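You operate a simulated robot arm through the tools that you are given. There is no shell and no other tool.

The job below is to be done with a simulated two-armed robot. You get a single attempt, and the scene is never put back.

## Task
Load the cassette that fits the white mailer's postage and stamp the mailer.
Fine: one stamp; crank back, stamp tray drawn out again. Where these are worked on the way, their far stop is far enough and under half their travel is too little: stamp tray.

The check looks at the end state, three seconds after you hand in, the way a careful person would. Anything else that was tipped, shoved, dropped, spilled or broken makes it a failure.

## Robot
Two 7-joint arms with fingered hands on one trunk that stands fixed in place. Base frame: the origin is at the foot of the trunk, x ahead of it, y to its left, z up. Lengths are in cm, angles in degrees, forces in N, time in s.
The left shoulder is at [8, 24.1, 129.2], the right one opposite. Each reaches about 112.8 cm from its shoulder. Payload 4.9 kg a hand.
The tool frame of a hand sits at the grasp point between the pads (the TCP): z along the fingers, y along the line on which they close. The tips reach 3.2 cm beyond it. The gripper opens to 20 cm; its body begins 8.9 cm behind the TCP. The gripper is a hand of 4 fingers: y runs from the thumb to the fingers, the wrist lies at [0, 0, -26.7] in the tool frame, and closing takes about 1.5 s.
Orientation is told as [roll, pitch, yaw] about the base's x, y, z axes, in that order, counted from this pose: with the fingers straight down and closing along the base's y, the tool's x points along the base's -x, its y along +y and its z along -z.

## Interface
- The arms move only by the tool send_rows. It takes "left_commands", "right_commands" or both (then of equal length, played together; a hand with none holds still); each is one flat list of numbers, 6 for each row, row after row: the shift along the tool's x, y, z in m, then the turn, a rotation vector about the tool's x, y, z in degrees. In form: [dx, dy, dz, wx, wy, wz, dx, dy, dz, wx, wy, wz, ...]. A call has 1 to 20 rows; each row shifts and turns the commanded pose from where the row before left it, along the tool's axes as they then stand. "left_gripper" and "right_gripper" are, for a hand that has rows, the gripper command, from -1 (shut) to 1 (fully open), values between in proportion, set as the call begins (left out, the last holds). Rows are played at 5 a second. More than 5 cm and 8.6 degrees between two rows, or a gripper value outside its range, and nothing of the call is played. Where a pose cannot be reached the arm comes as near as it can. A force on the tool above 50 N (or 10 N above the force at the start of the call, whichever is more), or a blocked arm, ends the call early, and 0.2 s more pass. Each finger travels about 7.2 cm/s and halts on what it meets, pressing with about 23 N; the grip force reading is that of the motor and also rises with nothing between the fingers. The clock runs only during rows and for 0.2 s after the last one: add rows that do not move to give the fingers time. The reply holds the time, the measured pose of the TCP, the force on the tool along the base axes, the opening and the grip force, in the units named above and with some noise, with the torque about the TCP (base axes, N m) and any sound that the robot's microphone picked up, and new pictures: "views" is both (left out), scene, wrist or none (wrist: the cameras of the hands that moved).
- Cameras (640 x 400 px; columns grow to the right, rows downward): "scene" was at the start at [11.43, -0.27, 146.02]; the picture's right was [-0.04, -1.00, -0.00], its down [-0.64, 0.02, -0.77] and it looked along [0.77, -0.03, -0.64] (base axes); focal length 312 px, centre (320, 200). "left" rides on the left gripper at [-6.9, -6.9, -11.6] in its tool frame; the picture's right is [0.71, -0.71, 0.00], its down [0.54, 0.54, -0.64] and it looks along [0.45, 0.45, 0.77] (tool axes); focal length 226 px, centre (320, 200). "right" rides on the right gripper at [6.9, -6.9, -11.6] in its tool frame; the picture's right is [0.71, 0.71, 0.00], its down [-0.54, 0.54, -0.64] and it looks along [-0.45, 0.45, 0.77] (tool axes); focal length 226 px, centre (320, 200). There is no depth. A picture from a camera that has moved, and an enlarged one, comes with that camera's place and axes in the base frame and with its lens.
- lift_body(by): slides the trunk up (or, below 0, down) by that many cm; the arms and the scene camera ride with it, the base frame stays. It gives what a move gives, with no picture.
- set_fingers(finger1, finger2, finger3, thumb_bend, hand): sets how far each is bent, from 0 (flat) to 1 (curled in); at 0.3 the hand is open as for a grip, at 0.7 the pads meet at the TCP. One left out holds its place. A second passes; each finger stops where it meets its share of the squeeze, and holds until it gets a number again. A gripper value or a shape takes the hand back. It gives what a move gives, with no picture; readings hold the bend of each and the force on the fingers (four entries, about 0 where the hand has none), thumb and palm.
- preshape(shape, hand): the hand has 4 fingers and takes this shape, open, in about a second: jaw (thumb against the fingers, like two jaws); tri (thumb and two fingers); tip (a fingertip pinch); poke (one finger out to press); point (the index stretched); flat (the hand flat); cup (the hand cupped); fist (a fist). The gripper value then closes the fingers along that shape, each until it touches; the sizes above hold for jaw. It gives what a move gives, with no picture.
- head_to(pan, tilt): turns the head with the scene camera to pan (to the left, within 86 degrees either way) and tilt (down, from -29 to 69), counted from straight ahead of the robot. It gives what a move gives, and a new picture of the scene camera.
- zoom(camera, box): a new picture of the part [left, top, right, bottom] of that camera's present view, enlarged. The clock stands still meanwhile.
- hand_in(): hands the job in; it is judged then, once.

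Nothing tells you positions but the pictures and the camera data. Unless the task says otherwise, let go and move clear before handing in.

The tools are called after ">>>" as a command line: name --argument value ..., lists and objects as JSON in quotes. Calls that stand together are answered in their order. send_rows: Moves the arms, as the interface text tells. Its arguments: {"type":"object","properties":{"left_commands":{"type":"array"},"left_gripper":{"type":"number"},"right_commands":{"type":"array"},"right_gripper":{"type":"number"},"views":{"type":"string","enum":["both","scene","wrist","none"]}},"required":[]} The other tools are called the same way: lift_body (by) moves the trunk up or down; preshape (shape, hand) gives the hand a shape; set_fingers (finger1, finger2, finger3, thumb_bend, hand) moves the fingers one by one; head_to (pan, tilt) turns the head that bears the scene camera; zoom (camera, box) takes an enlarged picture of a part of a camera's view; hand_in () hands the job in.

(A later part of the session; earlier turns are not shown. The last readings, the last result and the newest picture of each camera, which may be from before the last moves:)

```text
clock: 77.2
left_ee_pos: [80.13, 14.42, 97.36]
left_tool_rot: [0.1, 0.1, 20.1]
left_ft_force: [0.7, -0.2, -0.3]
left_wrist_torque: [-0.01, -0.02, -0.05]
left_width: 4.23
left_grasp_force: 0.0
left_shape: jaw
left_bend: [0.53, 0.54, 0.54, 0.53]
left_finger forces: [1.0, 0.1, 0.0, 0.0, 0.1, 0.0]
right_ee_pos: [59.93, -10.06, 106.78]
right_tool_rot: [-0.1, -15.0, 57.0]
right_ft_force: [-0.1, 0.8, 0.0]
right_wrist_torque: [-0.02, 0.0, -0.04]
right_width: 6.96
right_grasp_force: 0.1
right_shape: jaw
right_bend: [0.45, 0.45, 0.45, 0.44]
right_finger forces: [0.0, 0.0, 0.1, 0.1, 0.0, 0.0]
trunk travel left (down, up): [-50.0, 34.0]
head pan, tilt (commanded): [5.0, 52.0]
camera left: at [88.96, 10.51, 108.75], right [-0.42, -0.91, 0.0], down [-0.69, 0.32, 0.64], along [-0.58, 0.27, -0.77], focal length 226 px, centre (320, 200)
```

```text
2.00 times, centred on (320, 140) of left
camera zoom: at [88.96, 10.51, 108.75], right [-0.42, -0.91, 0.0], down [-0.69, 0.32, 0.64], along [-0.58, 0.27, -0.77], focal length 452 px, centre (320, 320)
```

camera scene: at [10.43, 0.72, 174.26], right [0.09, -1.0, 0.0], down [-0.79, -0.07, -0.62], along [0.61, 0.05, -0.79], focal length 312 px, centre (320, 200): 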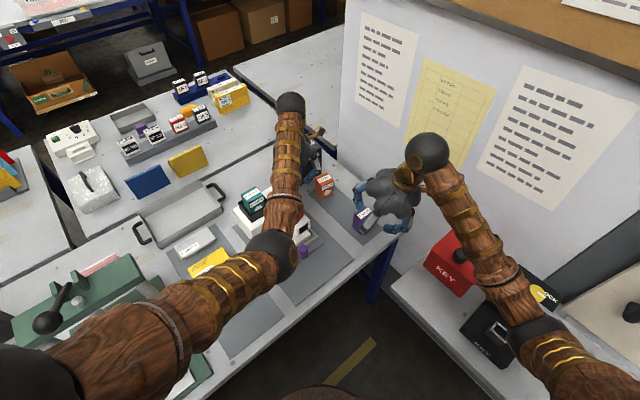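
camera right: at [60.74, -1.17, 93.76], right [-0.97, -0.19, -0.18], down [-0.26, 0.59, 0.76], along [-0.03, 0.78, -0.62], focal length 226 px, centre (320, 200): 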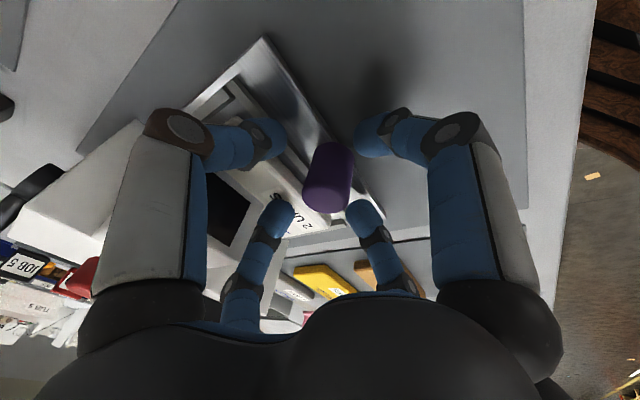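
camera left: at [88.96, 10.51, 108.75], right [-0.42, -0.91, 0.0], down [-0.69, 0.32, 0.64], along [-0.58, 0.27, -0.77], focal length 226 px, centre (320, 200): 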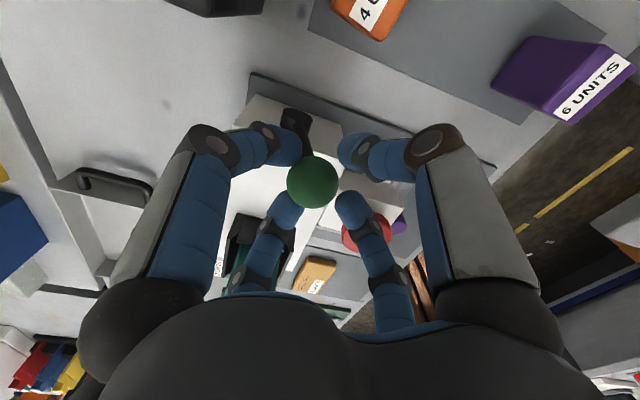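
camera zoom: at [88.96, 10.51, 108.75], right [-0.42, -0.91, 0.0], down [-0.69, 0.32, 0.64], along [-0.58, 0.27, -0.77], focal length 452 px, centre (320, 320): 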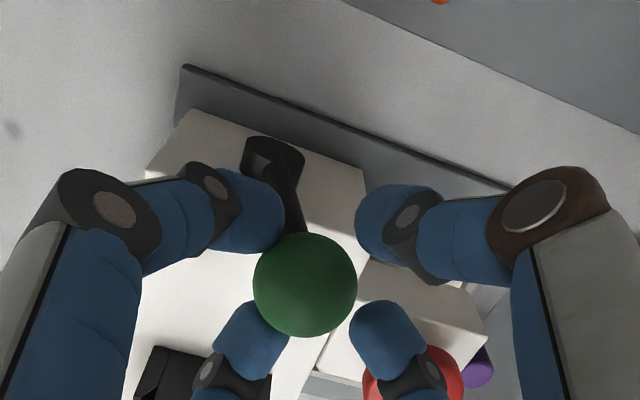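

>>> send_rows --left_commands '[0.01106, -0.00516, 0.003, 0, 0, 0, 0.01088, -0.00507, 0.0042, 0, 0, 0, 0.01033, -0.00482, 0.0055, 0, 0, 0, 0, 0, 0, 0, 0, 0]' --views "both"

>>> zoom --camera "left" --box '[200, 40, 440, 240]'

>>> zoom --camera "scene" --box '[200, 100, 400, 280]'

```text
clock: 78.2
left_ee_pos: [77.45, 11.96, 96.12]
left_tool_rot: [0.0, 0.0, 20.0]
left_ft_force: [1.0, -0.7, -0.2]
left_wrist_torque: [0.01, -0.03, 0.0]
left_width: 4.22
left_grasp_force: 0.0
left_shape: jaw
left_bend: [0.53, 0.54, 0.54, 0.53]
left_finger forces: [0.3, 0.1, 0.0, 0.0, 0.0, 0.0]
right_ee_pos: [59.8, -10.05, 106.74]
right_tool_rot: [-0.1, -14.9, 57.0]
right_ft_force: [0.2, 0.1, -1.6]
right_wrist_torque: [0.0, -0.01, -0.02]
right_width: 7.0
right_grasp_force: 0.0
right_shape: jaw
right_bend: [0.45, 0.45, 0.45, 0.44]
right_finger forces: [0.0, 0.0, 0.0, 0.0, 0.1, 0.0]
trunk travel left (down, up): [-50.0, 34.0]
head pan, tilt (commanded): [5.0, 52.0]
camera scene: at [10.41, 0.7, 174.27], right [0.09, -1.0, 0.0], down [-0.79, -0.07, -0.62], along [0.61, 0.05, -0.79], focal length 312 px, centre (320, 200)
camera left: at [86.38, 7.96, 107.45], right [-0.42, -0.91, 0.0], down [-0.69, 0.32, 0.64], along [-0.58, 0.27, -0.77], focal length 226 px, centre (320, 200)
```

scene: 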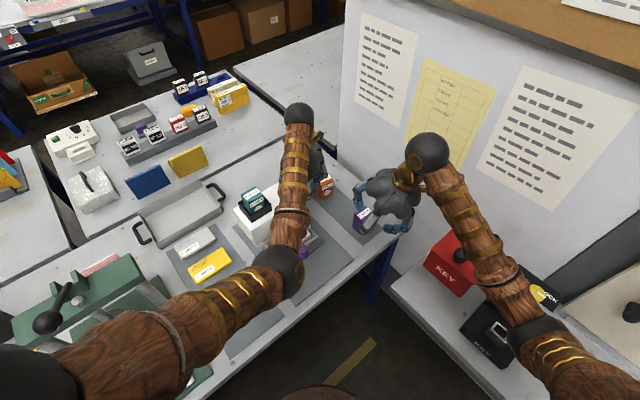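
left: 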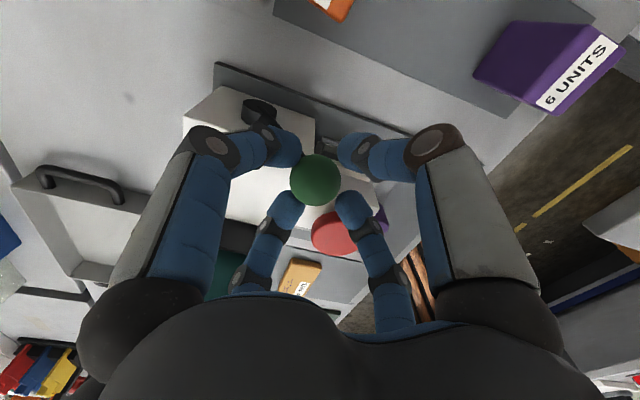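

```text
2.00 times, centred on (320, 140) of left
camera zoom: at [86.38, 7.96, 107.45], right [-0.42, -0.91, 0.0], down [-0.69, 0.32, 0.64], along [-0.58, 0.27, -0.77], focal length 452 px, centre (320, 320)
```

zoom: 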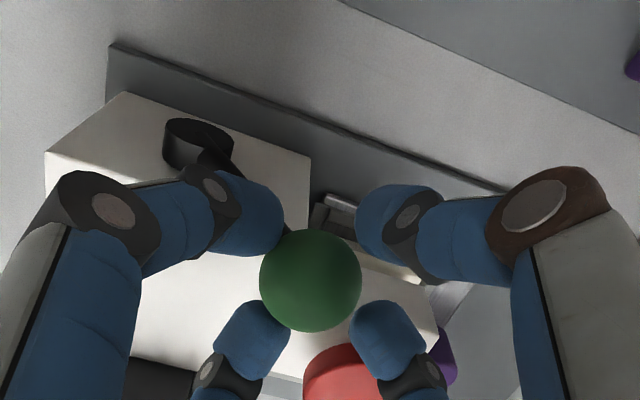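

```text
2.22 times, centred on (300, 190) of scene
camera zoom: at [10.41, 0.7, 174.27], right [0.09, -1.0, 0.0], down [-0.79, -0.07, -0.62], along [0.61, 0.05, -0.79], focal length 693 px, centre (364, 222)
```

zoom: 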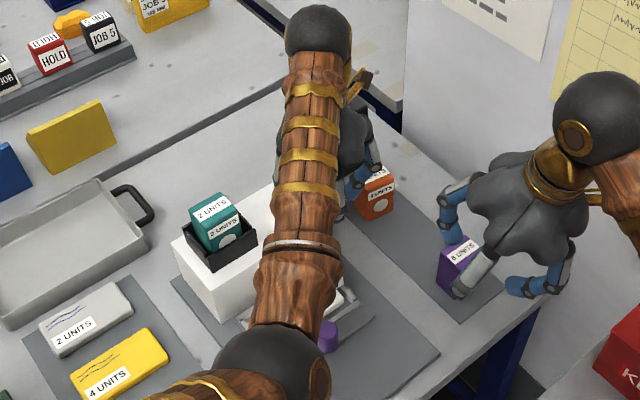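

The crank is at roughly 68° of swing, still with no stop or sound. Continuing forward and down in small steps.

>>> send_rows --left_commands '[0.0091, -0.0042, 0.0078, 0, 0, 0, 0.0082, -0.0038, 0.009, 0, 0, 0, 0, 0, 0, 0, 0, 0]' --views "both"

>>> zoom --camera "left" --box '[200, 40, 440, 240]'

```text
clock: 79.0
left_ee_pos: [76.15, 10.59, 94.29]
left_tool_rot: [0.0, 0.0, 20.1]
left_ft_force: [2.6, 0.8, 0.0]
left_wrist_torque: [0.0, -0.07, -0.02]
left_width: 4.24
left_grasp_force: 0.1
left_shape: jaw
left_bend: [0.52, 0.54, 0.54, 0.53]
left_finger forces: [1.9, 0.1, 0.0, 0.0, 0.1, 0.0]
right_ee_pos: [59.85, -10.14, 106.66]
right_tool_rot: [-0.1, -15.0, 57.0]
right_ft_force: [-0.7, 0.5, -0.4]
right_wrist_torque: [0.03, 0.01, -0.04]
right_width: 7.0
right_grasp_force: 0.1
right_shape: jaw
right_bend: [0.45, 0.45, 0.45, 0.44]
right_finger forces: [0.0, 0.1, 0.0, 0.1, 0.0, 0.0]
trunk travel left (down, up): [-50.0, 34.0]
head pan, tilt (commanded): [5.0, 52.0]
camera scene: at [10.44, 0.72, 174.26], right [0.09, -1.0, 0.0], down [-0.79, -0.07, -0.62], along [0.61, 0.05, -0.79], focal length 312 px, centre (320, 200)
camera left: at [84.99, 6.62, 105.78], right [-0.42, -0.91, 0.0], down [-0.69, 0.32, 0.64], along [-0.58, 0.27, -0.77], focal length 226 px, centre (320, 200)
```

scene: 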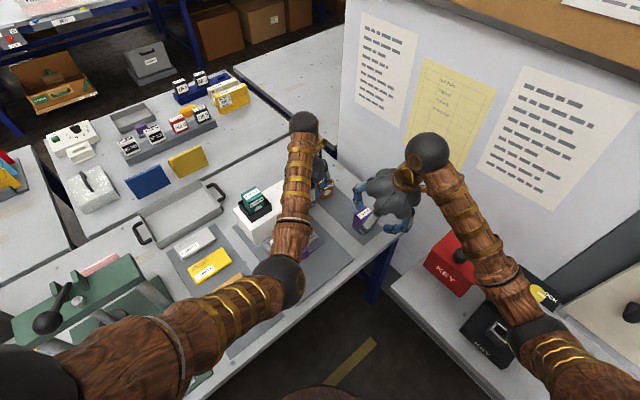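
left: 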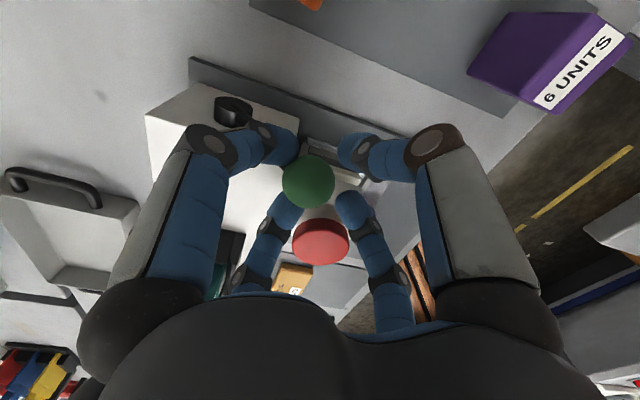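

```text
2.00 times, centred on (320, 140) of left
camera zoom: at [84.99, 6.62, 105.78], right [-0.42, -0.91, 0.0], down [-0.69, 0.32, 0.64], along [-0.58, 0.27, -0.77], focal length 452 px, centre (320, 320)
```

zoom: 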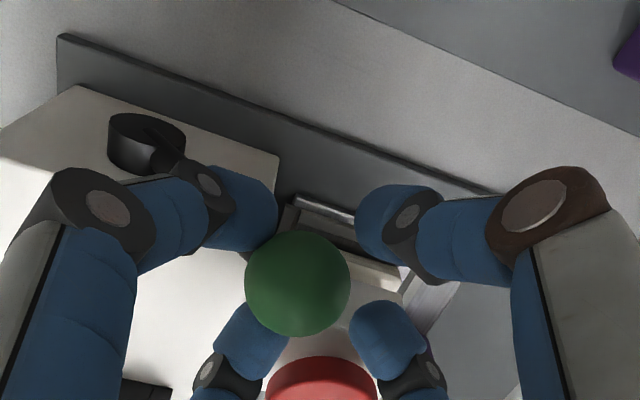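

>>> send_rows --left_commands '[0.0075, -0.0035, 0.0095, 0, 0, 0, 0, 0, 0, 0, 0, 0]' --views "wrist"

>>> zoom --camera "left" --box '[200, 40, 440, 240]'

```text
clock: 79.6
left_ee_pos: [75.55, 10.12, 93.38]
left_tool_rot: [0.1, 0.0, 20.0]
left_ft_force: [3.0, -0.6, 0.6]
left_wrist_torque: [0.05, -0.06, -0.06]
left_width: 4.23
left_grasp_force: 0.1
left_shape: jaw
left_bend: [0.52, 0.54, 0.54, 0.53]
left_finger forces: [2.5, 0.1, 0.0, 0.1, 0.0, 0.0]
right_ee_pos: [59.84, -10.09, 106.71]
right_tool_rot: [0.0, -15.0, 57.1]
right_ft_force: [-0.6, 0.4, 0.3]
right_wrist_torque: [0.0, 0.02, -0.02]
right_width: 6.99
right_grasp_force: 0.1
right_shape: jaw
right_bend: [0.45, 0.45, 0.45, 0.44]
right_finger forces: [0.0, 0.0, 0.0, 0.0, 0.0, 0.0]
trunk travel left (down, up): [-50.0, 34.0]
head pan, tilt (commanded): [5.0, 52.0]
camera left: at [84.44, 6.06, 104.83], right [-0.42, -0.91, 0.0], down [-0.69, 0.32, 0.64], along [-0.58, 0.27, -0.77], focal length 226 px, centre (320, 200)
```

left: 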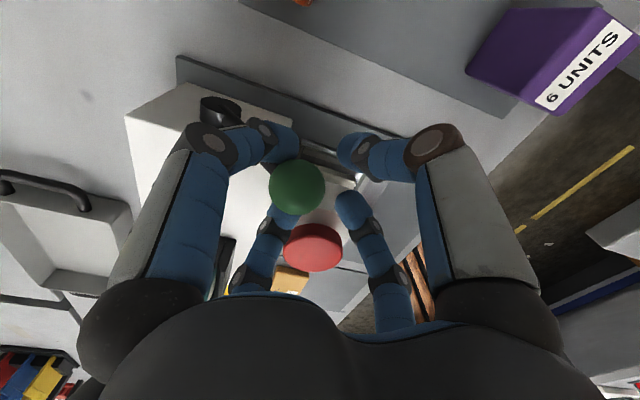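

```text
2.00 times, centred on (320, 140) of left
camera zoom: at [84.44, 6.06, 104.83], right [-0.42, -0.91, 0.0], down [-0.69, 0.32, 0.64], along [-0.58, 0.27, -0.77], focal length 452 px, centre (320, 320)
```

zoom: 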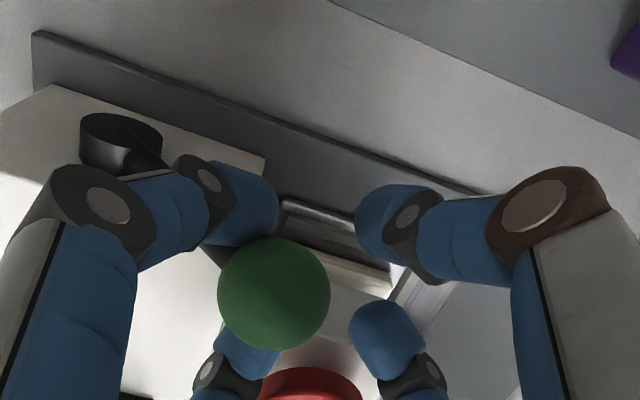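

The ball has stopped moving at about 80° of swing while my hand overran it slightly, so this may be the crank's forward stop. I'll re-centre on the ball to grip it and test firmly.

>>> send_rows --left_commands '[0, 0, -0.008, 0, 0, 0, -0.0077, 0.0036, 0, 0, 0, 5, -0.0077, 0.0036, 0, 0, 0, 5, 0, 0, 0, 0, 0, 0]' --views "wrist"

>>> zoom --camera "left" --box '[200, 40, 440, 240]'

```text
clock: 80.6
left_ee_pos: [76.79, 11.41, 94.15]
left_tool_rot: [0.0, 0.0, 10.0]
left_ft_force: [0.1, 0.5, -0.2]
left_wrist_torque: [-0.02, 0.0, -0.04]
left_width: 4.22
left_grasp_force: 0.1
left_shape: jaw
left_bend: [0.54, 0.54, 0.54, 0.53]
left_finger forces: [0.1, 0.0, 0.0, 0.0, 0.0, 0.0]
right_ee_pos: [59.85, -10.16, 106.63]
right_tool_rot: [0.2, -15.0, 56.9]
right_ft_force: [0.3, -0.2, 0.7]
right_wrist_torque: [-0.03, 0.01, -0.01]
right_width: 6.97
right_grasp_force: 0.1
right_shape: jaw
right_bend: [0.45, 0.45, 0.45, 0.44]
right_finger forces: [0.0, 0.0, 0.0, 0.0, 0.1, 0.1]
trunk travel left (down, up): [-50.0, 34.0]
head pan, tilt (commanded): [5.0, 52.0]
camera left: at [84.85, 5.76, 105.64], right [-0.57, -0.82, 0.0], down [-0.63, 0.44, 0.64], along [-0.53, 0.37, -0.77], focal length 226 px, centre (320, 200)
```

left: 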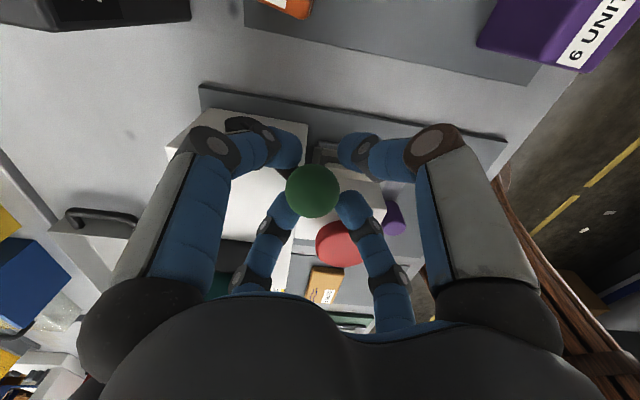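

```text
2.00 times, centred on (320, 140) of left
camera zoom: at [84.85, 5.76, 105.64], right [-0.57, -0.82, 0.0], down [-0.63, 0.44, 0.64], along [-0.53, 0.37, -0.77], focal length 452 px, centre (320, 320)
```

zoom: 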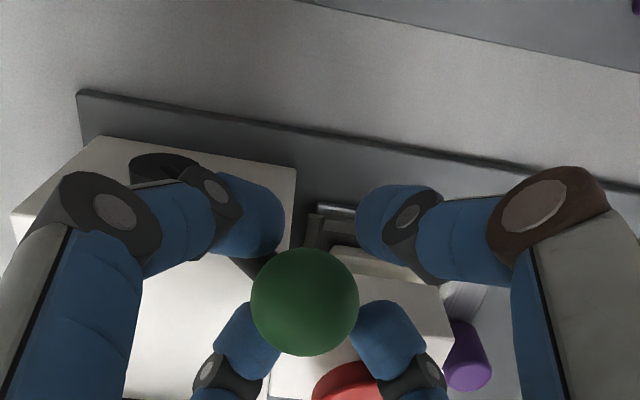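

Ball is centred. Gripping it firmly now.

>>> send_rows --left_commands '[0, 0, 0, 0, 0, 0, 0, 0, 0, 0, 0, 0, 0, 0, 0, 0, 0, 0, 0, 0, 0, 0, 0, 0]' --left_gripper -1 --views "wrist"

>>> zoom --camera "left" --box '[200, 40, 440, 240]'

```text
clock: 81.6
left_ee_pos: [76.94, 11.25, 94.1]
left_tool_rot: [0.0, 0.0, 10.0]
left_ft_force: [2.5, 1.2, -5.1]
left_wrist_torque: [-0.02, -0.05, 0.02]
left_width: 2.29
left_grasp_force: 23.4
left_shape: jaw
left_bend: [0.57, 0.78, 0.75, 0.62]
left_finger forces: [18.0, 17.1, 16.7, 0.0, 16.3, 0.0]
right_ee_pos: [60.05, -10.05, 106.6]
right_tool_rot: [0.0, -15.0, 57.0]
right_ft_force: [0.6, 0.3, 0.1]
right_wrist_torque: [0.01, 0.01, 0.0]
right_width: 7.02
right_grasp_force: 0.0
right_shape: jaw
right_bend: [0.45, 0.45, 0.45, 0.44]
right_finger forces: [0.0, 0.0, 0.0, 0.0, 0.1, 0.0]
trunk travel left (down, up): [-50.0, 34.0]
head pan, tilt (commanded): [5.0, 52.0]
camera left: at [84.91, 5.84, 105.54], right [-0.57, -0.82, 0.0], down [-0.63, 0.44, 0.64], along [-0.53, 0.37, -0.77], focal length 226 px, centre (320, 200)
```

left: 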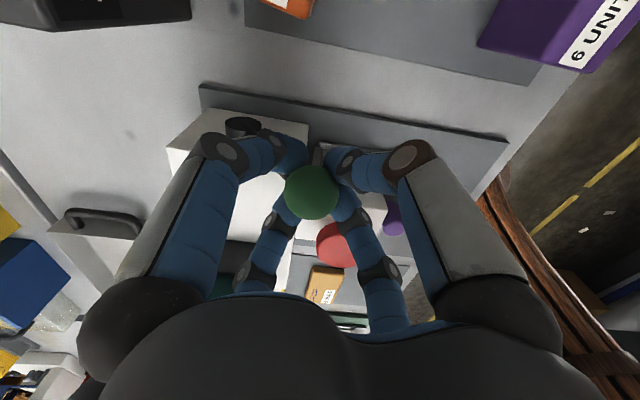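

```text
2.00 times, centred on (320, 140) of left
camera zoom: at [84.91, 5.84, 105.54], right [-0.57, -0.82, 0.0], down [-0.63, 0.44, 0.64], along [-0.53, 0.37, -0.77], focal length 452 px, centre (320, 320)
```

zoom: 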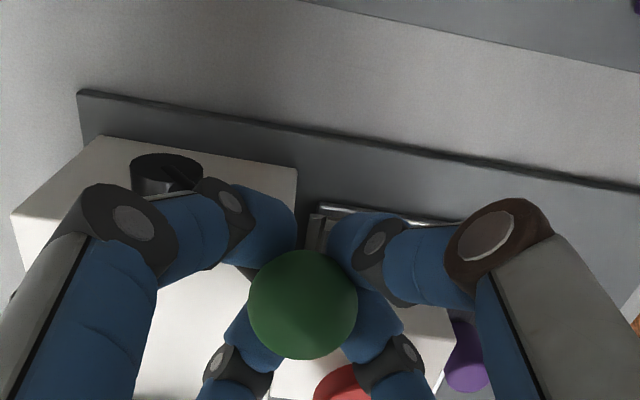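

Gripped with about 17 N per finger. A small push further forward along the arc to test whether this is the stop.

>>> send_rows --left_commands '[0.0041, -0.00287, 0.005, 0, 0, 0, 0, 0, 0, 0, 0, 0]' --views "wrist"

>>> zoom --camera "left" --box '[200, 40, 440, 240]'

```text
clock: 82.2
left_ee_pos: [76.63, 10.98, 93.41]
left_tool_rot: [0.0, 0.2, 10.2]
left_ft_force: [8.6, 8.2, -13.0]
left_wrist_torque: [-0.02, 0.09, 0.04]
left_width: 2.13
left_grasp_force: 23.1
left_shape: jaw
left_bend: [0.79, 0.79, 0.77, 0.65]
left_finger forces: [16.8, 15.8, 0.0, 0.0, 0.0, 0.1]
right_ee_pos: [60.06, -10.1, 106.56]
right_tool_rot: [0.1, -15.0, 57.0]
right_ft_force: [0.1, 0.2, -0.4]
right_wrist_torque: [-0.01, 0.0, 0.03]
right_width: 6.97
right_grasp_force: 0.1
right_shape: jaw
right_bend: [0.45, 0.45, 0.45, 0.44]
right_finger forces: [0.0, 0.0, 0.0, 0.1, 0.0, 0.0]
trunk travel left (down, up): [-50.0, 34.0]
head pan, tilt (commanded): [5.0, 52.0]
camera left: at [84.64, 5.61, 104.89], right [-0.57, -0.82, 0.0], down [-0.63, 0.44, 0.64], along [-0.53, 0.37, -0.76], focal length 226 px, centre (320, 200)
```

left: 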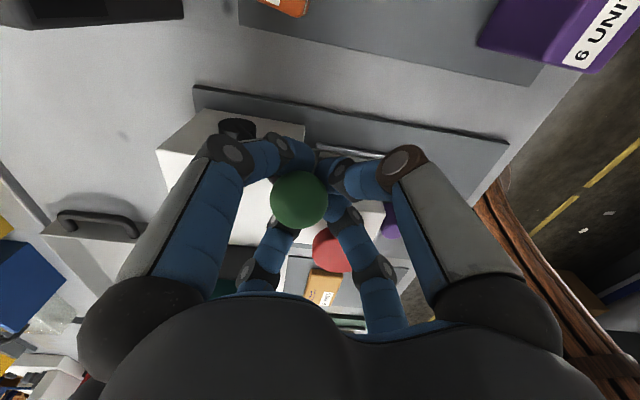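

```text
2.00 times, centred on (320, 140) of left
camera zoom: at [84.64, 5.61, 104.89], right [-0.57, -0.82, 0.0], down [-0.63, 0.44, 0.64], along [-0.53, 0.37, -0.76], focal length 452 px, centre (320, 320)
```

zoom: 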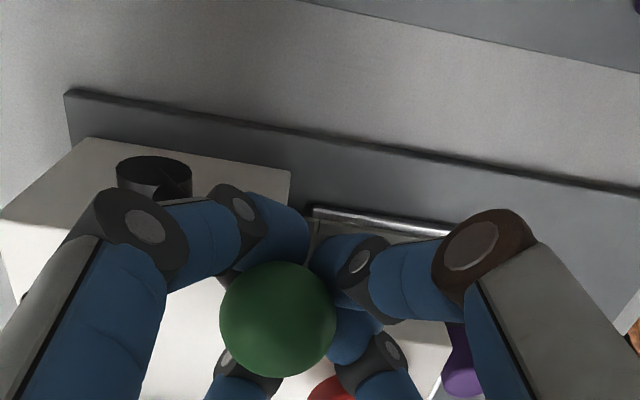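

The fingers slid under the ball and it didn't advance, so this looks like the forward stop. I'll check the machine through the right hand's camera.

>>> zoom --camera "right" --box '[0, 0, 640, 400]'

>>> zoom --camera "left" --box '[240, 100, 440, 280]'

>>> zoom --camera "scene" --box '[200, 100, 400, 280]'

```text
1.00 times, centred on (320, 200) of right (not enlarged: the box is as wide or as high as the picture)
camera zoom: at [60.55, -21.91, 116.04], right [-0.97, -0.19, -0.18], down [-0.26, 0.59, 0.76], along [-0.04, 0.78, -0.62], focal length 226 px, centre (320, 200)
```

zoom: 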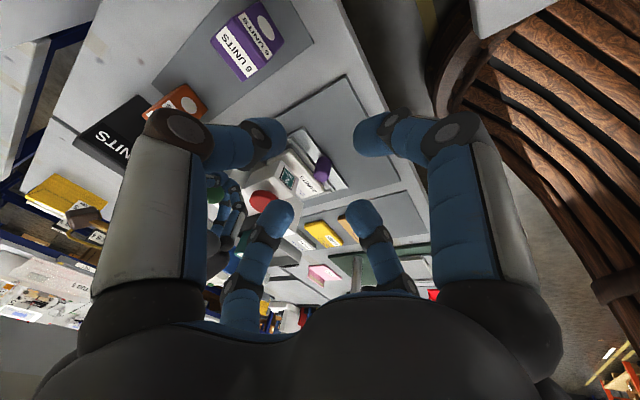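

```text
2.22 times, centred on (340, 190) of left
camera zoom: at [84.64, 5.61, 104.89], right [-0.57, -0.82, 0.0], down [-0.63, 0.44, 0.64], along [-0.53, 0.37, -0.76], focal length 502 px, centre (276, 222)
```

zoom: 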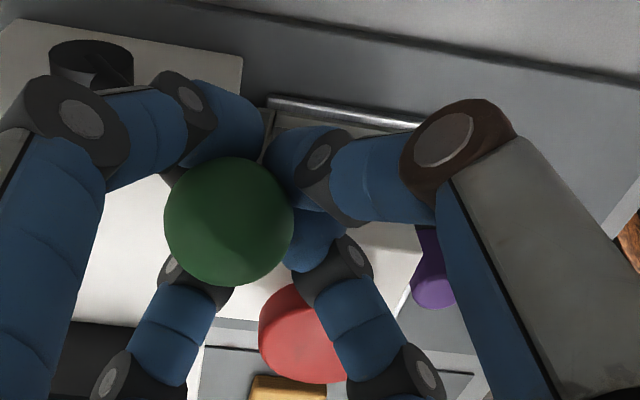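

```text
2.22 times, centred on (300, 190) of scene
camera zoom: at [10.68, 0.84, 174.23], right [0.09, -1.0, 0.0], down [-0.79, -0.07, -0.61], along [0.61, 0.05, -0.79], focal length 693 px, centre (364, 222)
```

zoom: 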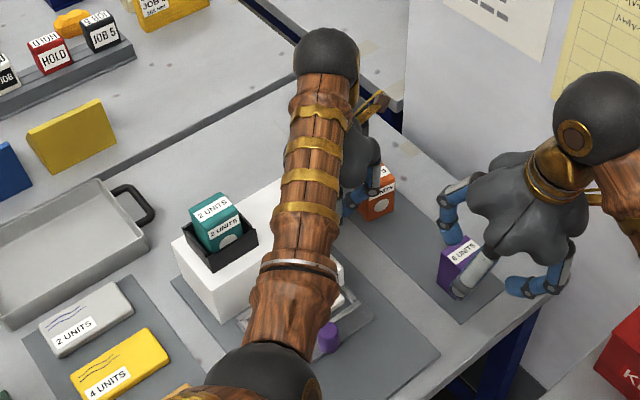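

>>> zoom --camera "right" --box '[240, 130, 360, 230]'

```text
4.00 times, centred on (300, 180) of right
camera zoom: at [60.55, -21.91, 116.04], right [-0.97, -0.19, -0.18], down [-0.26, 0.59, 0.76], along [-0.04, 0.78, -0.62], focal length 904 px, centre (400, 280)
```

zoom: 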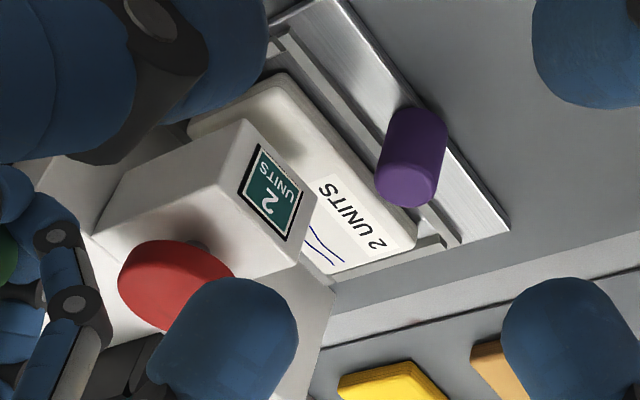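

The head's window now shows a teal "2 UNITS" plate; it was black before the crank was pulled. So the crank may only have set the stamp, or it may have stamped already. I need to see the mailer before doing anything else; first I'll free the left hand from the ball gently.

>>> send_rows --left_commands '[-0.004, 0.0029, -0.003, 0, 0, 0, -0.004, 0.0029, 0, 0, 0, 0, 0, 0, 0, 0, 0, 0, 0, 0, 0, 0, 0, 0]' --left_gripper -0.5 --views "wrist"

>>> zoom --camera "left" --box '[200, 40, 440, 240]'

```text
clock: 83.2
left_ee_pos: [77.14, 11.46, 94.05]
left_tool_rot: [0.0, -0.1, 10.0]
left_ft_force: [-0.1, -0.2, -0.1]
left_wrist_torque: [0.02, -0.02, 0.0]
left_width: 4.99
left_grasp_force: 0.1
left_shape: jaw
left_bend: [0.51, 0.51, 0.51, 0.5]
left_finger forces: [0.0, 0.0, 0.0, 0.1, 0.0, 0.0]
right_ee_pos: [59.95, -10.17, 106.71]
right_tool_rot: [0.1, -15.0, 57.1]
right_ft_force: [0.0, -0.7, -0.1]
right_wrist_torque: [-0.03, 0.01, -0.02]
right_width: 7.01
right_grasp_force: 0.1
right_shape: jaw
right_bend: [0.45, 0.45, 0.45, 0.44]
right_finger forces: [0.0, 0.1, 0.0, 0.0, 0.1, 0.1]
trunk travel left (down, up): [-50.0, 34.0]
head pan, tilt (commanded): [5.0, 52.0]
camera left: at [85.17, 6.09, 105.5], right [-0.57, -0.82, 0.0], down [-0.63, 0.44, 0.64], along [-0.53, 0.37, -0.77], focal length 226 px, centre (320, 200)
```

left: 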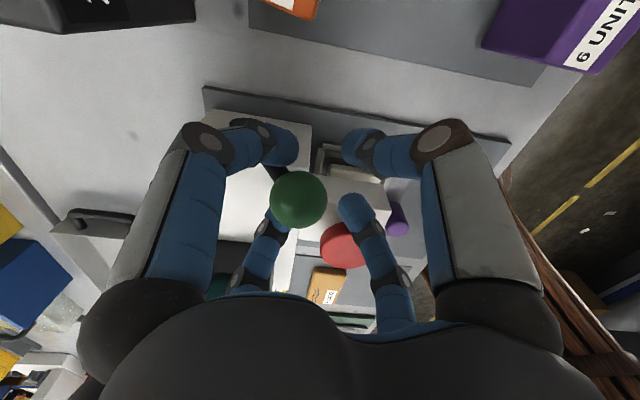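

```text
2.00 times, centred on (320, 140) of left
camera zoom: at [85.17, 6.09, 105.5], right [-0.57, -0.82, 0.0], down [-0.63, 0.44, 0.64], along [-0.53, 0.37, -0.77], focal length 452 px, centre (320, 320)
```

zoom: 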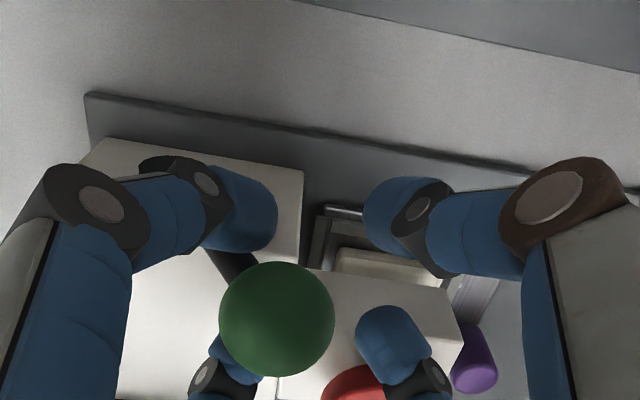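

>>> zoom --camera "right" --box '[240, 130, 360, 230]'

```text
4.00 times, centred on (300, 180) of right
camera zoom: at [60.33, -22.05, 116.15], right [-0.96, -0.19, -0.18], down [-0.26, 0.59, 0.76], along [-0.03, 0.78, -0.62], focal length 904 px, centre (400, 280)
```

zoom: 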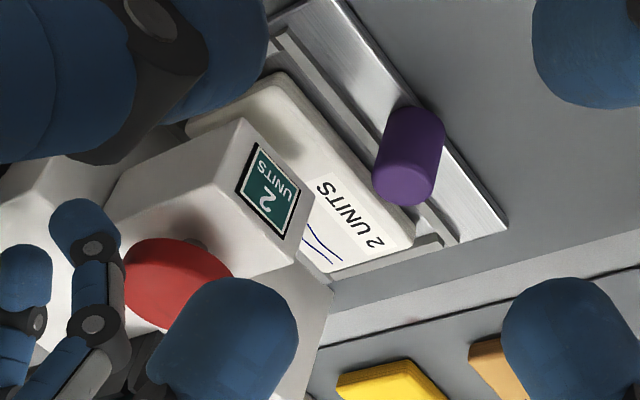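

The plate is still showing. I'll re-centre the left hand around the ball (it had slipped back a little) before lifting off, so as not to drag the crank.

>>> send_rows --left_commands '[-0.0066, 0.0046, 0, 0, 0, 0, -0.0066, 0.0046, 0, 0, 0, 0, 0, 0, 0, 0, 0, 0]' --left_gripper -0.45 --views "wrist"

>>> zoom --camera "left" --box '[200, 40, 440, 240]'

```text
clock: 84.0
left_ee_pos: [78.29, 12.62, 94.0]
left_tool_rot: [0.0, 0.1, 10.0]
left_ft_force: [0.2, -0.4, -0.4]
left_wrist_torque: [0.0, 0.0, -0.01]
left_width: 5.47
left_grasp_force: 0.0
left_shape: jaw
left_bend: [0.5, 0.5, 0.5, 0.48]
left_finger forces: [0.0, 0.0, 0.1, 0.0, 0.0, 0.0]
right_ee_pos: [59.74, -10.08, 106.71]
right_tool_rot: [0.0, -15.0, 56.9]
right_ft_force: [-0.5, 0.3, 0.4]
right_wrist_torque: [-0.01, 0.0, -0.01]
right_width: 6.99
right_grasp_force: 0.1
right_shape: jaw
right_bend: [0.45, 0.45, 0.45, 0.44]
right_finger forces: [0.0, 0.0, 0.0, 0.1, 0.1, 0.0]
trunk travel left (down, up): [-50.0, 34.0]
head pan, tilt (commanded): [5.0, 52.0]
camera left: at [86.32, 7.22, 105.47], right [-0.57, -0.82, 0.0], down [-0.63, 0.44, 0.64], along [-0.53, 0.37, -0.77], focal length 226 px, centre (320, 200)
```

left: 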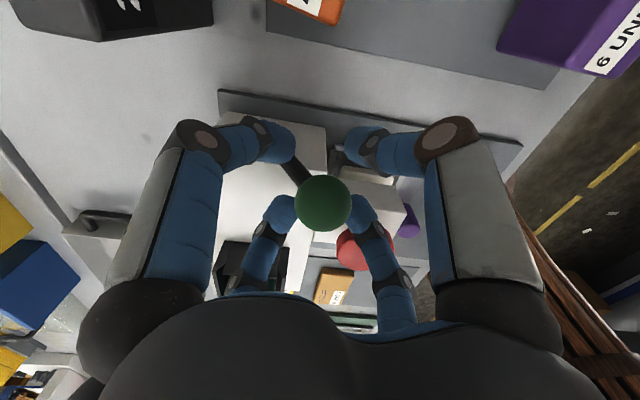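

```text
2.00 times, centred on (320, 140) of left
camera zoom: at [86.32, 7.22, 105.47], right [-0.57, -0.82, 0.0], down [-0.63, 0.44, 0.64], along [-0.53, 0.37, -0.77], focal length 452 px, centre (320, 320)
```

zoom: 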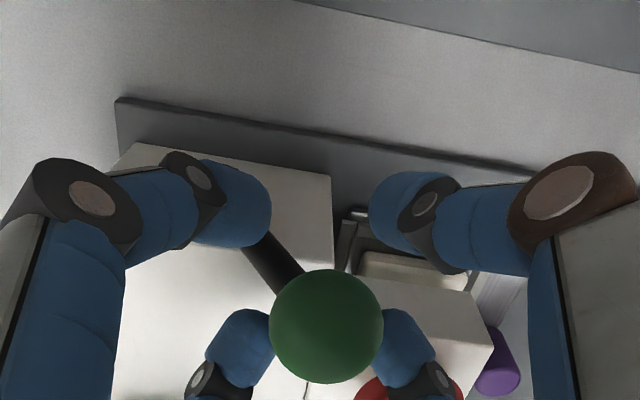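

Ball is centred and free. Raising the left hand straight up and away.

>>> send_rows --left_commands '[0, 0, -0.01, 0, 0, 0, 0, 0, -0.02, 0, 0, 0, 0, 0, -0.03, 0, 0, 0, 0, 0, -0.04, 0, 0, 0, 0, 0, -0.04, 0, 0, 0, 0, 0, -0.04, 0, 0, 0, 0, 0, -0.04, 0, 0, 0, 0, 0.03, -0.035, 0, 0, 0, 0, 0.04, -0.025, 0, 0, 0, 0, 0.045, -0.02, 0, 0, 0, 0, 0.045, -0.02, 0, 0, 0, 0, 0.045, -0.02, 0, 0, 0, 0, 0.045, -0.02, 0, 0, 0, 0.01, 0.045, 0, 0, 0, 0, 0.01, 0.045, 0, 0, 0, 0]' --views "both"

>>> zoom --camera "scene" --box '[220, 130, 360, 270]'

```text
clock: 87.2
left_ee_pos: [70.33, 46.15, 129.86]
left_tool_rot: [-0.1, 0.0, 10.0]
left_ft_force: [-0.1, -0.8, -0.7]
left_wrist_torque: [-0.03, 0.02, -0.02]
left_width: 5.49
left_grasp_force: 0.1
left_shape: jaw
left_bend: [0.5, 0.5, 0.5, 0.48]
left_finger forces: [0.0, 0.1, 0.0, 0.0, 0.1, 0.1]
right_ee_pos: [59.9, -10.06, 106.75]
right_tool_rot: [-0.1, -14.9, 57.0]
right_ft_force: [-0.2, 0.4, 0.0]
right_wrist_torque: [-0.03, 0.01, -0.02]
right_width: 6.97
right_grasp_force: 0.0
right_shape: jaw
right_bend: [0.45, 0.45, 0.45, 0.44]
right_finger forces: [0.0, 0.0, 0.0, 0.1, 0.0, 0.0]
trunk travel left (down, up): [-50.0, 34.0]
head pan, tilt (commanded): [5.0, 52.0]
camera scene: at [10.37, 0.99, 174.27], right [0.09, -1.0, 0.0], down [-0.79, -0.07, -0.62], along [0.61, 0.05, -0.79], focal length 312 px, centre (320, 200)
camera left: at [78.4, 40.67, 141.34], right [-0.57, -0.82, 0.0], down [-0.63, 0.44, 0.64], along [-0.53, 0.37, -0.77], focal length 226 px, centre (320, 200)
```

scene: 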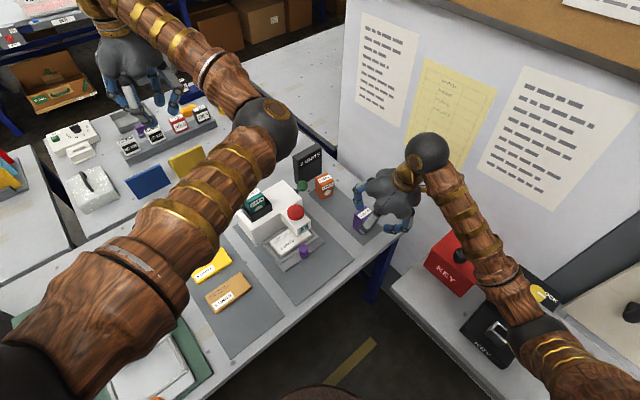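
left: 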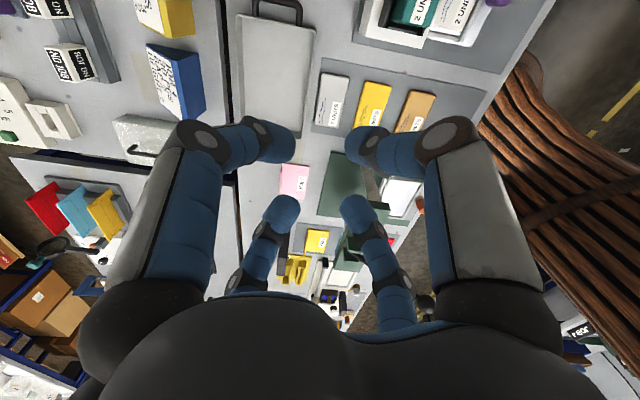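

```text
2.86 times, centred on (290, 200) of scene
camera zoom: at [10.37, 0.99, 174.27], right [0.09, -1.0, 0.0], down [-0.79, -0.07, -0.62], along [0.61, 0.05, -0.79], focal length 892 px, centre (406, 200)
```

zoom: 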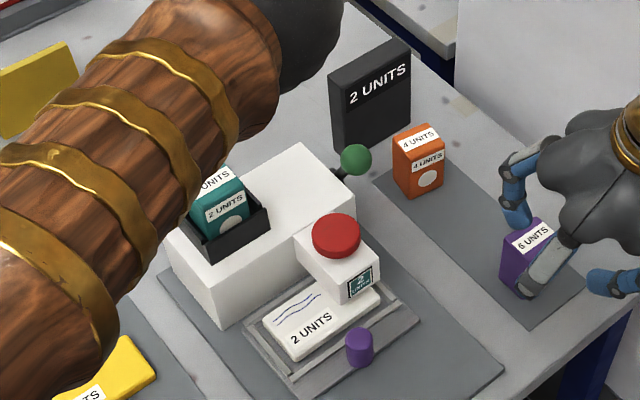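

The crank stays forward and the window shows "2 UNITS". I'll now draw the tray out with the right hand to inspect the mailer. First I move over the knob (now at about a=49.9, b=35.1) and partway down.

>>> send_rows --right_commands '[-0.0333, 0.0222, 0.0089, 0, 0, 0, -0.0333, 0.0222, 0.0089, 0, 0, 0, -0.0333, 0.0222, 0.0089, 0, 0, 0, -0.0333, 0.0222, 0.0089, 0, 0, 0, -0.0333, 0.0222, 0.0089, 0, 0, 0, 0.0092, 0, 0.0343, 0, 0, 0, 0.0092, 0, 0.0343, 0, 0, 0, 0.0092, 0, 0.0343, 0, 0, 0, 0, 0, 0, 0, 0, 0]' --right_gripper -0.25 --views "both"

>>> zoom --camera "right" --box '[160, 60, 440, 280]'

```text
clock: 89.2
left_ee_pos: [70.34, 45.89, 130.0]
left_tool_rot: [0.1, -0.1, 10.0]
left_ft_force: [0.0, -0.3, 0.0]
left_wrist_torque: [0.03, 0.01, 0.01]
left_width: 5.46
left_grasp_force: 0.1
left_shape: jaw
left_bend: [0.5, 0.5, 0.5, 0.48]
left_finger forces: [0.0, 0.0, 0.1, 0.1, 0.0, 0.1]
right_ee_pos: [59.87, 10.31, 96.05]
right_tool_rot: [0.0, -15.0, 57.1]
right_ft_force: [-0.1, -0.5, 0.2]
right_wrist_torque: [0.0, 0.0, 0.03]
right_width: 7.45
right_grasp_force: 0.0
right_shape: jaw
right_bend: [0.44, 0.44, 0.44, 0.42]
right_finger forces: [0.0, 0.0, 0.0, 0.0, 0.0, 0.0]
trunk travel left (down, up): [-50.0, 34.0]
head pan, tilt (commanded): [5.0, 52.0]
camera scene: at [10.39, 0.67, 174.27], right [0.09, -1.0, 0.0], down [-0.79, -0.07, -0.62], along [0.61, 0.05, -0.79], focal length 312 px, centre (320, 200)
camera right: at [60.4, -1.61, 105.51], right [-0.97, -0.19, -0.18], down [-0.26, 0.59, 0.76], along [-0.03, 0.78, -0.62], focal length 226 px, centre (320, 200)
```

scene: 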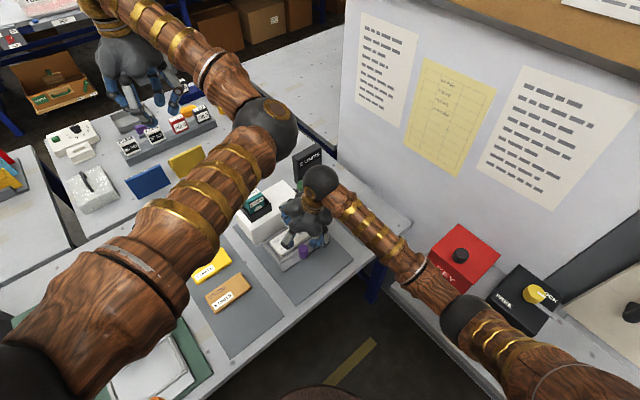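
right: 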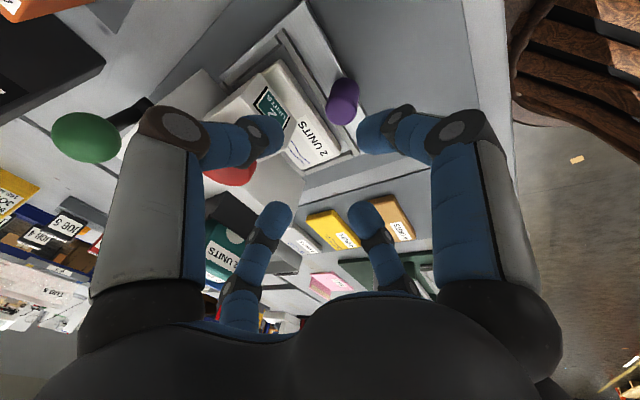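

```text
1.82 times, centred on (300, 170) of right
camera zoom: at [60.4, -1.61, 105.51], right [-0.97, -0.19, -0.18], down [-0.26, 0.59, 0.76], along [-0.03, 0.78, -0.62], focal length 411 px, centre (356, 254)
```

zoom: 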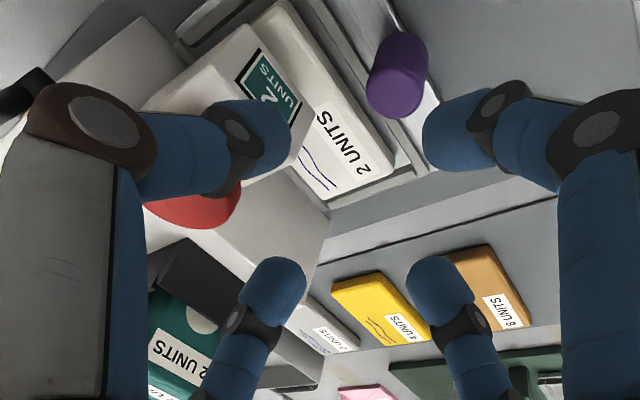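

Aligned with the knob. Lowering and closing on it.

>>> send_rows --right_commands '[0.0083, 0, 0.0309, 0, 0, 0, 0.0083, 0, 0.0309, 0, 0, 0, 0.0078, 0, 0.029, 0, 0, 0, 0.006, 0, 0.0222, 0, 0, 0, 0, 0, 0, 0, 0, 0]' --views "wrist"

>>> zoom --camera "right" --box '[160, 60, 440, 280]'

```text
clock: 90.4
left_ee_pos: [70.46, 45.82, 129.96]
left_tool_rot: [-0.1, -0.1, 10.0]
left_ft_force: [-0.6, 0.1, -0.1]
left_wrist_torque: [-0.01, -0.01, 0.02]
left_width: 5.48
left_grasp_force: 0.2
left_shape: jaw
left_bend: [0.5, 0.5, 0.5, 0.48]
left_finger forces: [0.0, 0.0, 0.1, 0.0, 0.1, 0.0]
right_ee_pos: [60.05, 10.32, 84.29]
right_tool_rot: [0.0, -15.0, 57.0]
right_ft_force: [0.2, -0.3, 0.5]
right_wrist_torque: [-0.02, -0.04, 0.03]
right_width: 7.44
right_grasp_force: 0.0
right_shape: jaw
right_bend: [0.44, 0.44, 0.44, 0.42]
right_finger forces: [0.0, 0.0, 0.0, 0.0, 0.0, 0.0]
trunk travel left (down, up): [-50.0, 34.0]
head pan, tilt (commanded): [5.0, 52.0]
camera right: at [60.45, -1.59, 93.71], right [-0.97, -0.19, -0.18], down [-0.26, 0.59, 0.76], along [-0.03, 0.78, -0.62], focal length 226 px, centre (320, 200)
```

right: 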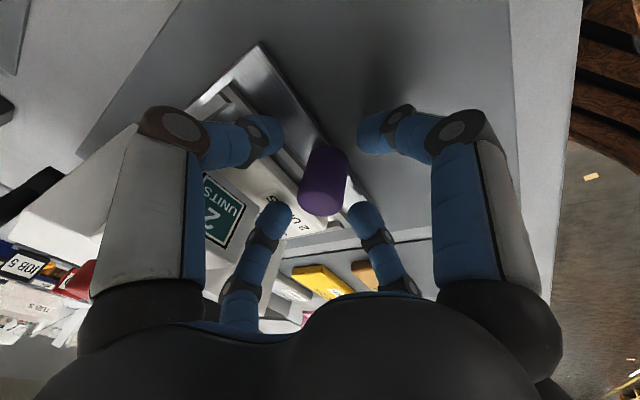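

```text
1.82 times, centred on (300, 170) of right
camera zoom: at [60.45, -1.59, 93.71], right [-0.97, -0.19, -0.18], down [-0.26, 0.59, 0.76], along [-0.03, 0.78, -0.62], focal length 411 px, centre (356, 254)
```

zoom: 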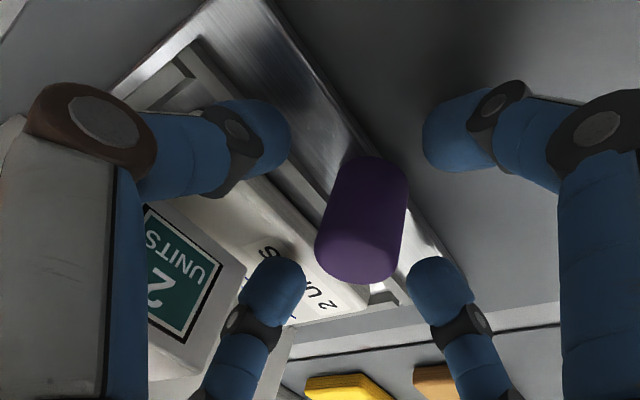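

Closing and pulling the tray out.

>>> send_rows --right_commands '[0, 0, 0, 0, 0, 0, 0, 0, 0, 0, 0, 0, 0, 0, 0, 0, 0, 0, 0, 0, 0, 0, 0, 0, 0, 0, 0, 0, 0, 0, 0, 0, 0, 0, 0, 0]' --right_gripper -1 --views "none"

>>> send_rows --right_commands '[0.00945, 0.00208, -0.00253, 0, 0, 0, 0.00945, 0.00208, -0.00253, 0, 0, 0, 0.00945, 0.00208, -0.00253, 0, 0, 0, 0.00945, 0.00208, -0.00253, 0, 0, 0, 0.00945, 0.00208, -0.00253, 0, 0, 0, 0.00945, 0.00208, -0.00253, 0, 0, 0, 0.00945, 0.00208, -0.00253, 0, 0, 0, 0.00945, 0.00208, -0.00253, 0, 0, 0, 0.00945, 0.00208, -0.00253, 0, 0, 0, 0, 0, 0, 0, 0, 0]' --views "both"

>>> zoom --camera "scene" --box '[220, 160, 360, 290]'

```text
clock: 91.8
left_ee_pos: [70.46, 45.88, 129.83]
left_tool_rot: [0.0, 0.0, 10.0]
left_ft_force: [0.1, -0.1, -0.1]
left_wrist_torque: [0.0, 0.0, 0.01]
left_width: 5.44
left_grasp_force: 0.1
left_shape: jaw
left_bend: [0.5, 0.5, 0.5, 0.48]
left_finger forces: [0.1, 0.1, 0.1, 0.0, 0.0, 0.1]
right_ee_pos: [59.92, 10.3, 84.33]
right_tool_rot: [0.1, -15.0, 56.9]
right_ft_force: [-1.6, -5.4, -8.0]
right_wrist_torque: [-0.29, 0.13, 0.04]
right_width: 2.98
right_grasp_force: 22.8
right_shape: jaw
right_bend: [0.56, 0.59, 0.83, 0.6]
right_finger forces: [21.4, 20.9, 11.4, 0.0, 21.7, 0.1]
trunk travel left (down, up): [-50.0, 34.0]
head pan, tilt (commanded): [5.0, 52.0]
```

```text
clock: 94.0
left_ee_pos: [70.38, 45.85, 129.91]
left_tool_rot: [0.0, 0.0, 9.9]
left_ft_force: [0.3, 0.0, -0.3]
left_wrist_torque: [0.0, 0.0, -0.02]
left_width: 5.51
left_grasp_force: 0.0
left_shape: jaw
left_bend: [0.5, 0.5, 0.5, 0.48]
left_finger forces: [0.0, 0.0, 0.0, 0.1, 0.0, 0.1]
right_ee_pos: [53.78, 4.04, 84.26]
right_tool_rot: [0.1, -14.8, 56.9]
right_ft_force: [-0.1, -1.5, -11.8]
right_wrist_torque: [-0.21, 0.09, 0.03]
right_width: 2.94
right_grasp_force: 23.0
right_shape: jaw
right_bend: [0.56, 0.6, 0.83, 0.6]
right_finger forces: [19.0, 20.7, 11.5, 0.1, 21.6, 0.0]
trunk travel left (down, up): [-50.0, 34.0]
head pan, tilt (commanded): [5.0, 52.0]
camera scene: at [10.57, 0.7, 174.26], right [0.09, -1.0, 0.0], down [-0.79, -0.07, -0.61], along [0.61, 0.05, -0.79], focal length 312 px, centre (320, 200)
camera right: at [54.16, -7.89, 93.71], right [-0.97, -0.19, -0.18], down [-0.26, 0.59, 0.76], along [-0.04, 0.78, -0.62], focal length 226 px, centre (320, 200)
```

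scene: 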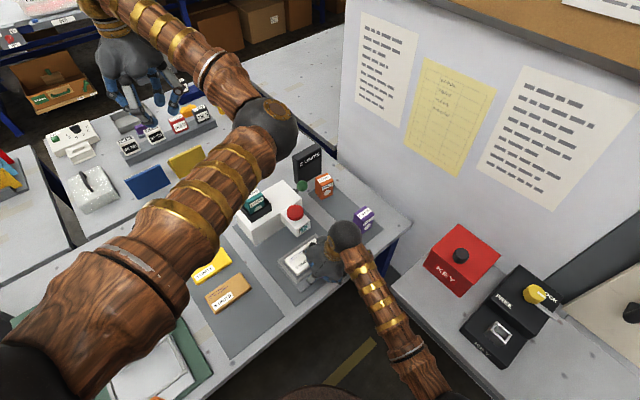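
right: 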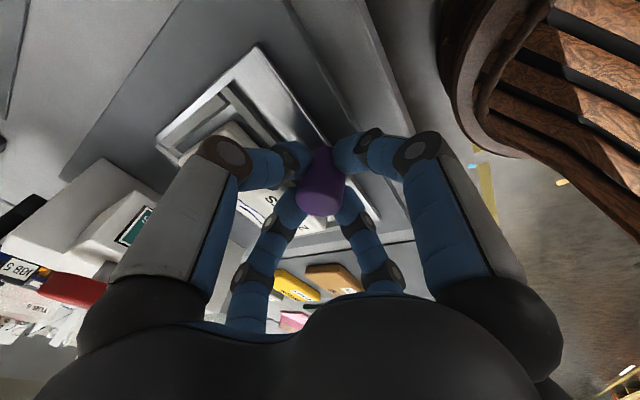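

```text
3.08 times, centred on (290, 225) of scene
camera zoom: at [10.57, 0.7, 174.26], right [0.09, -1.0, 0.0], down [-0.79, -0.07, -0.61], along [0.61, 0.05, -0.79], focal length 960 px, centre (412, 123)
```

zoom: 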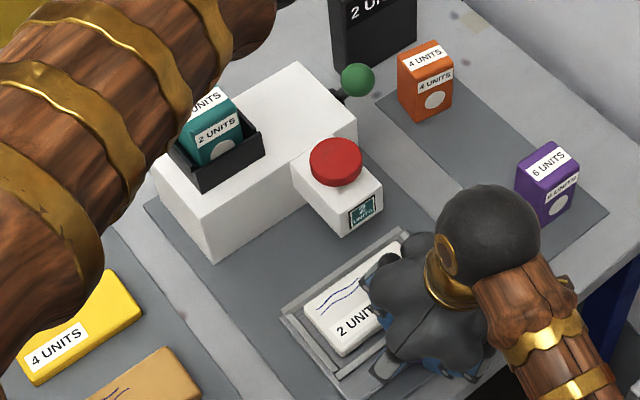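

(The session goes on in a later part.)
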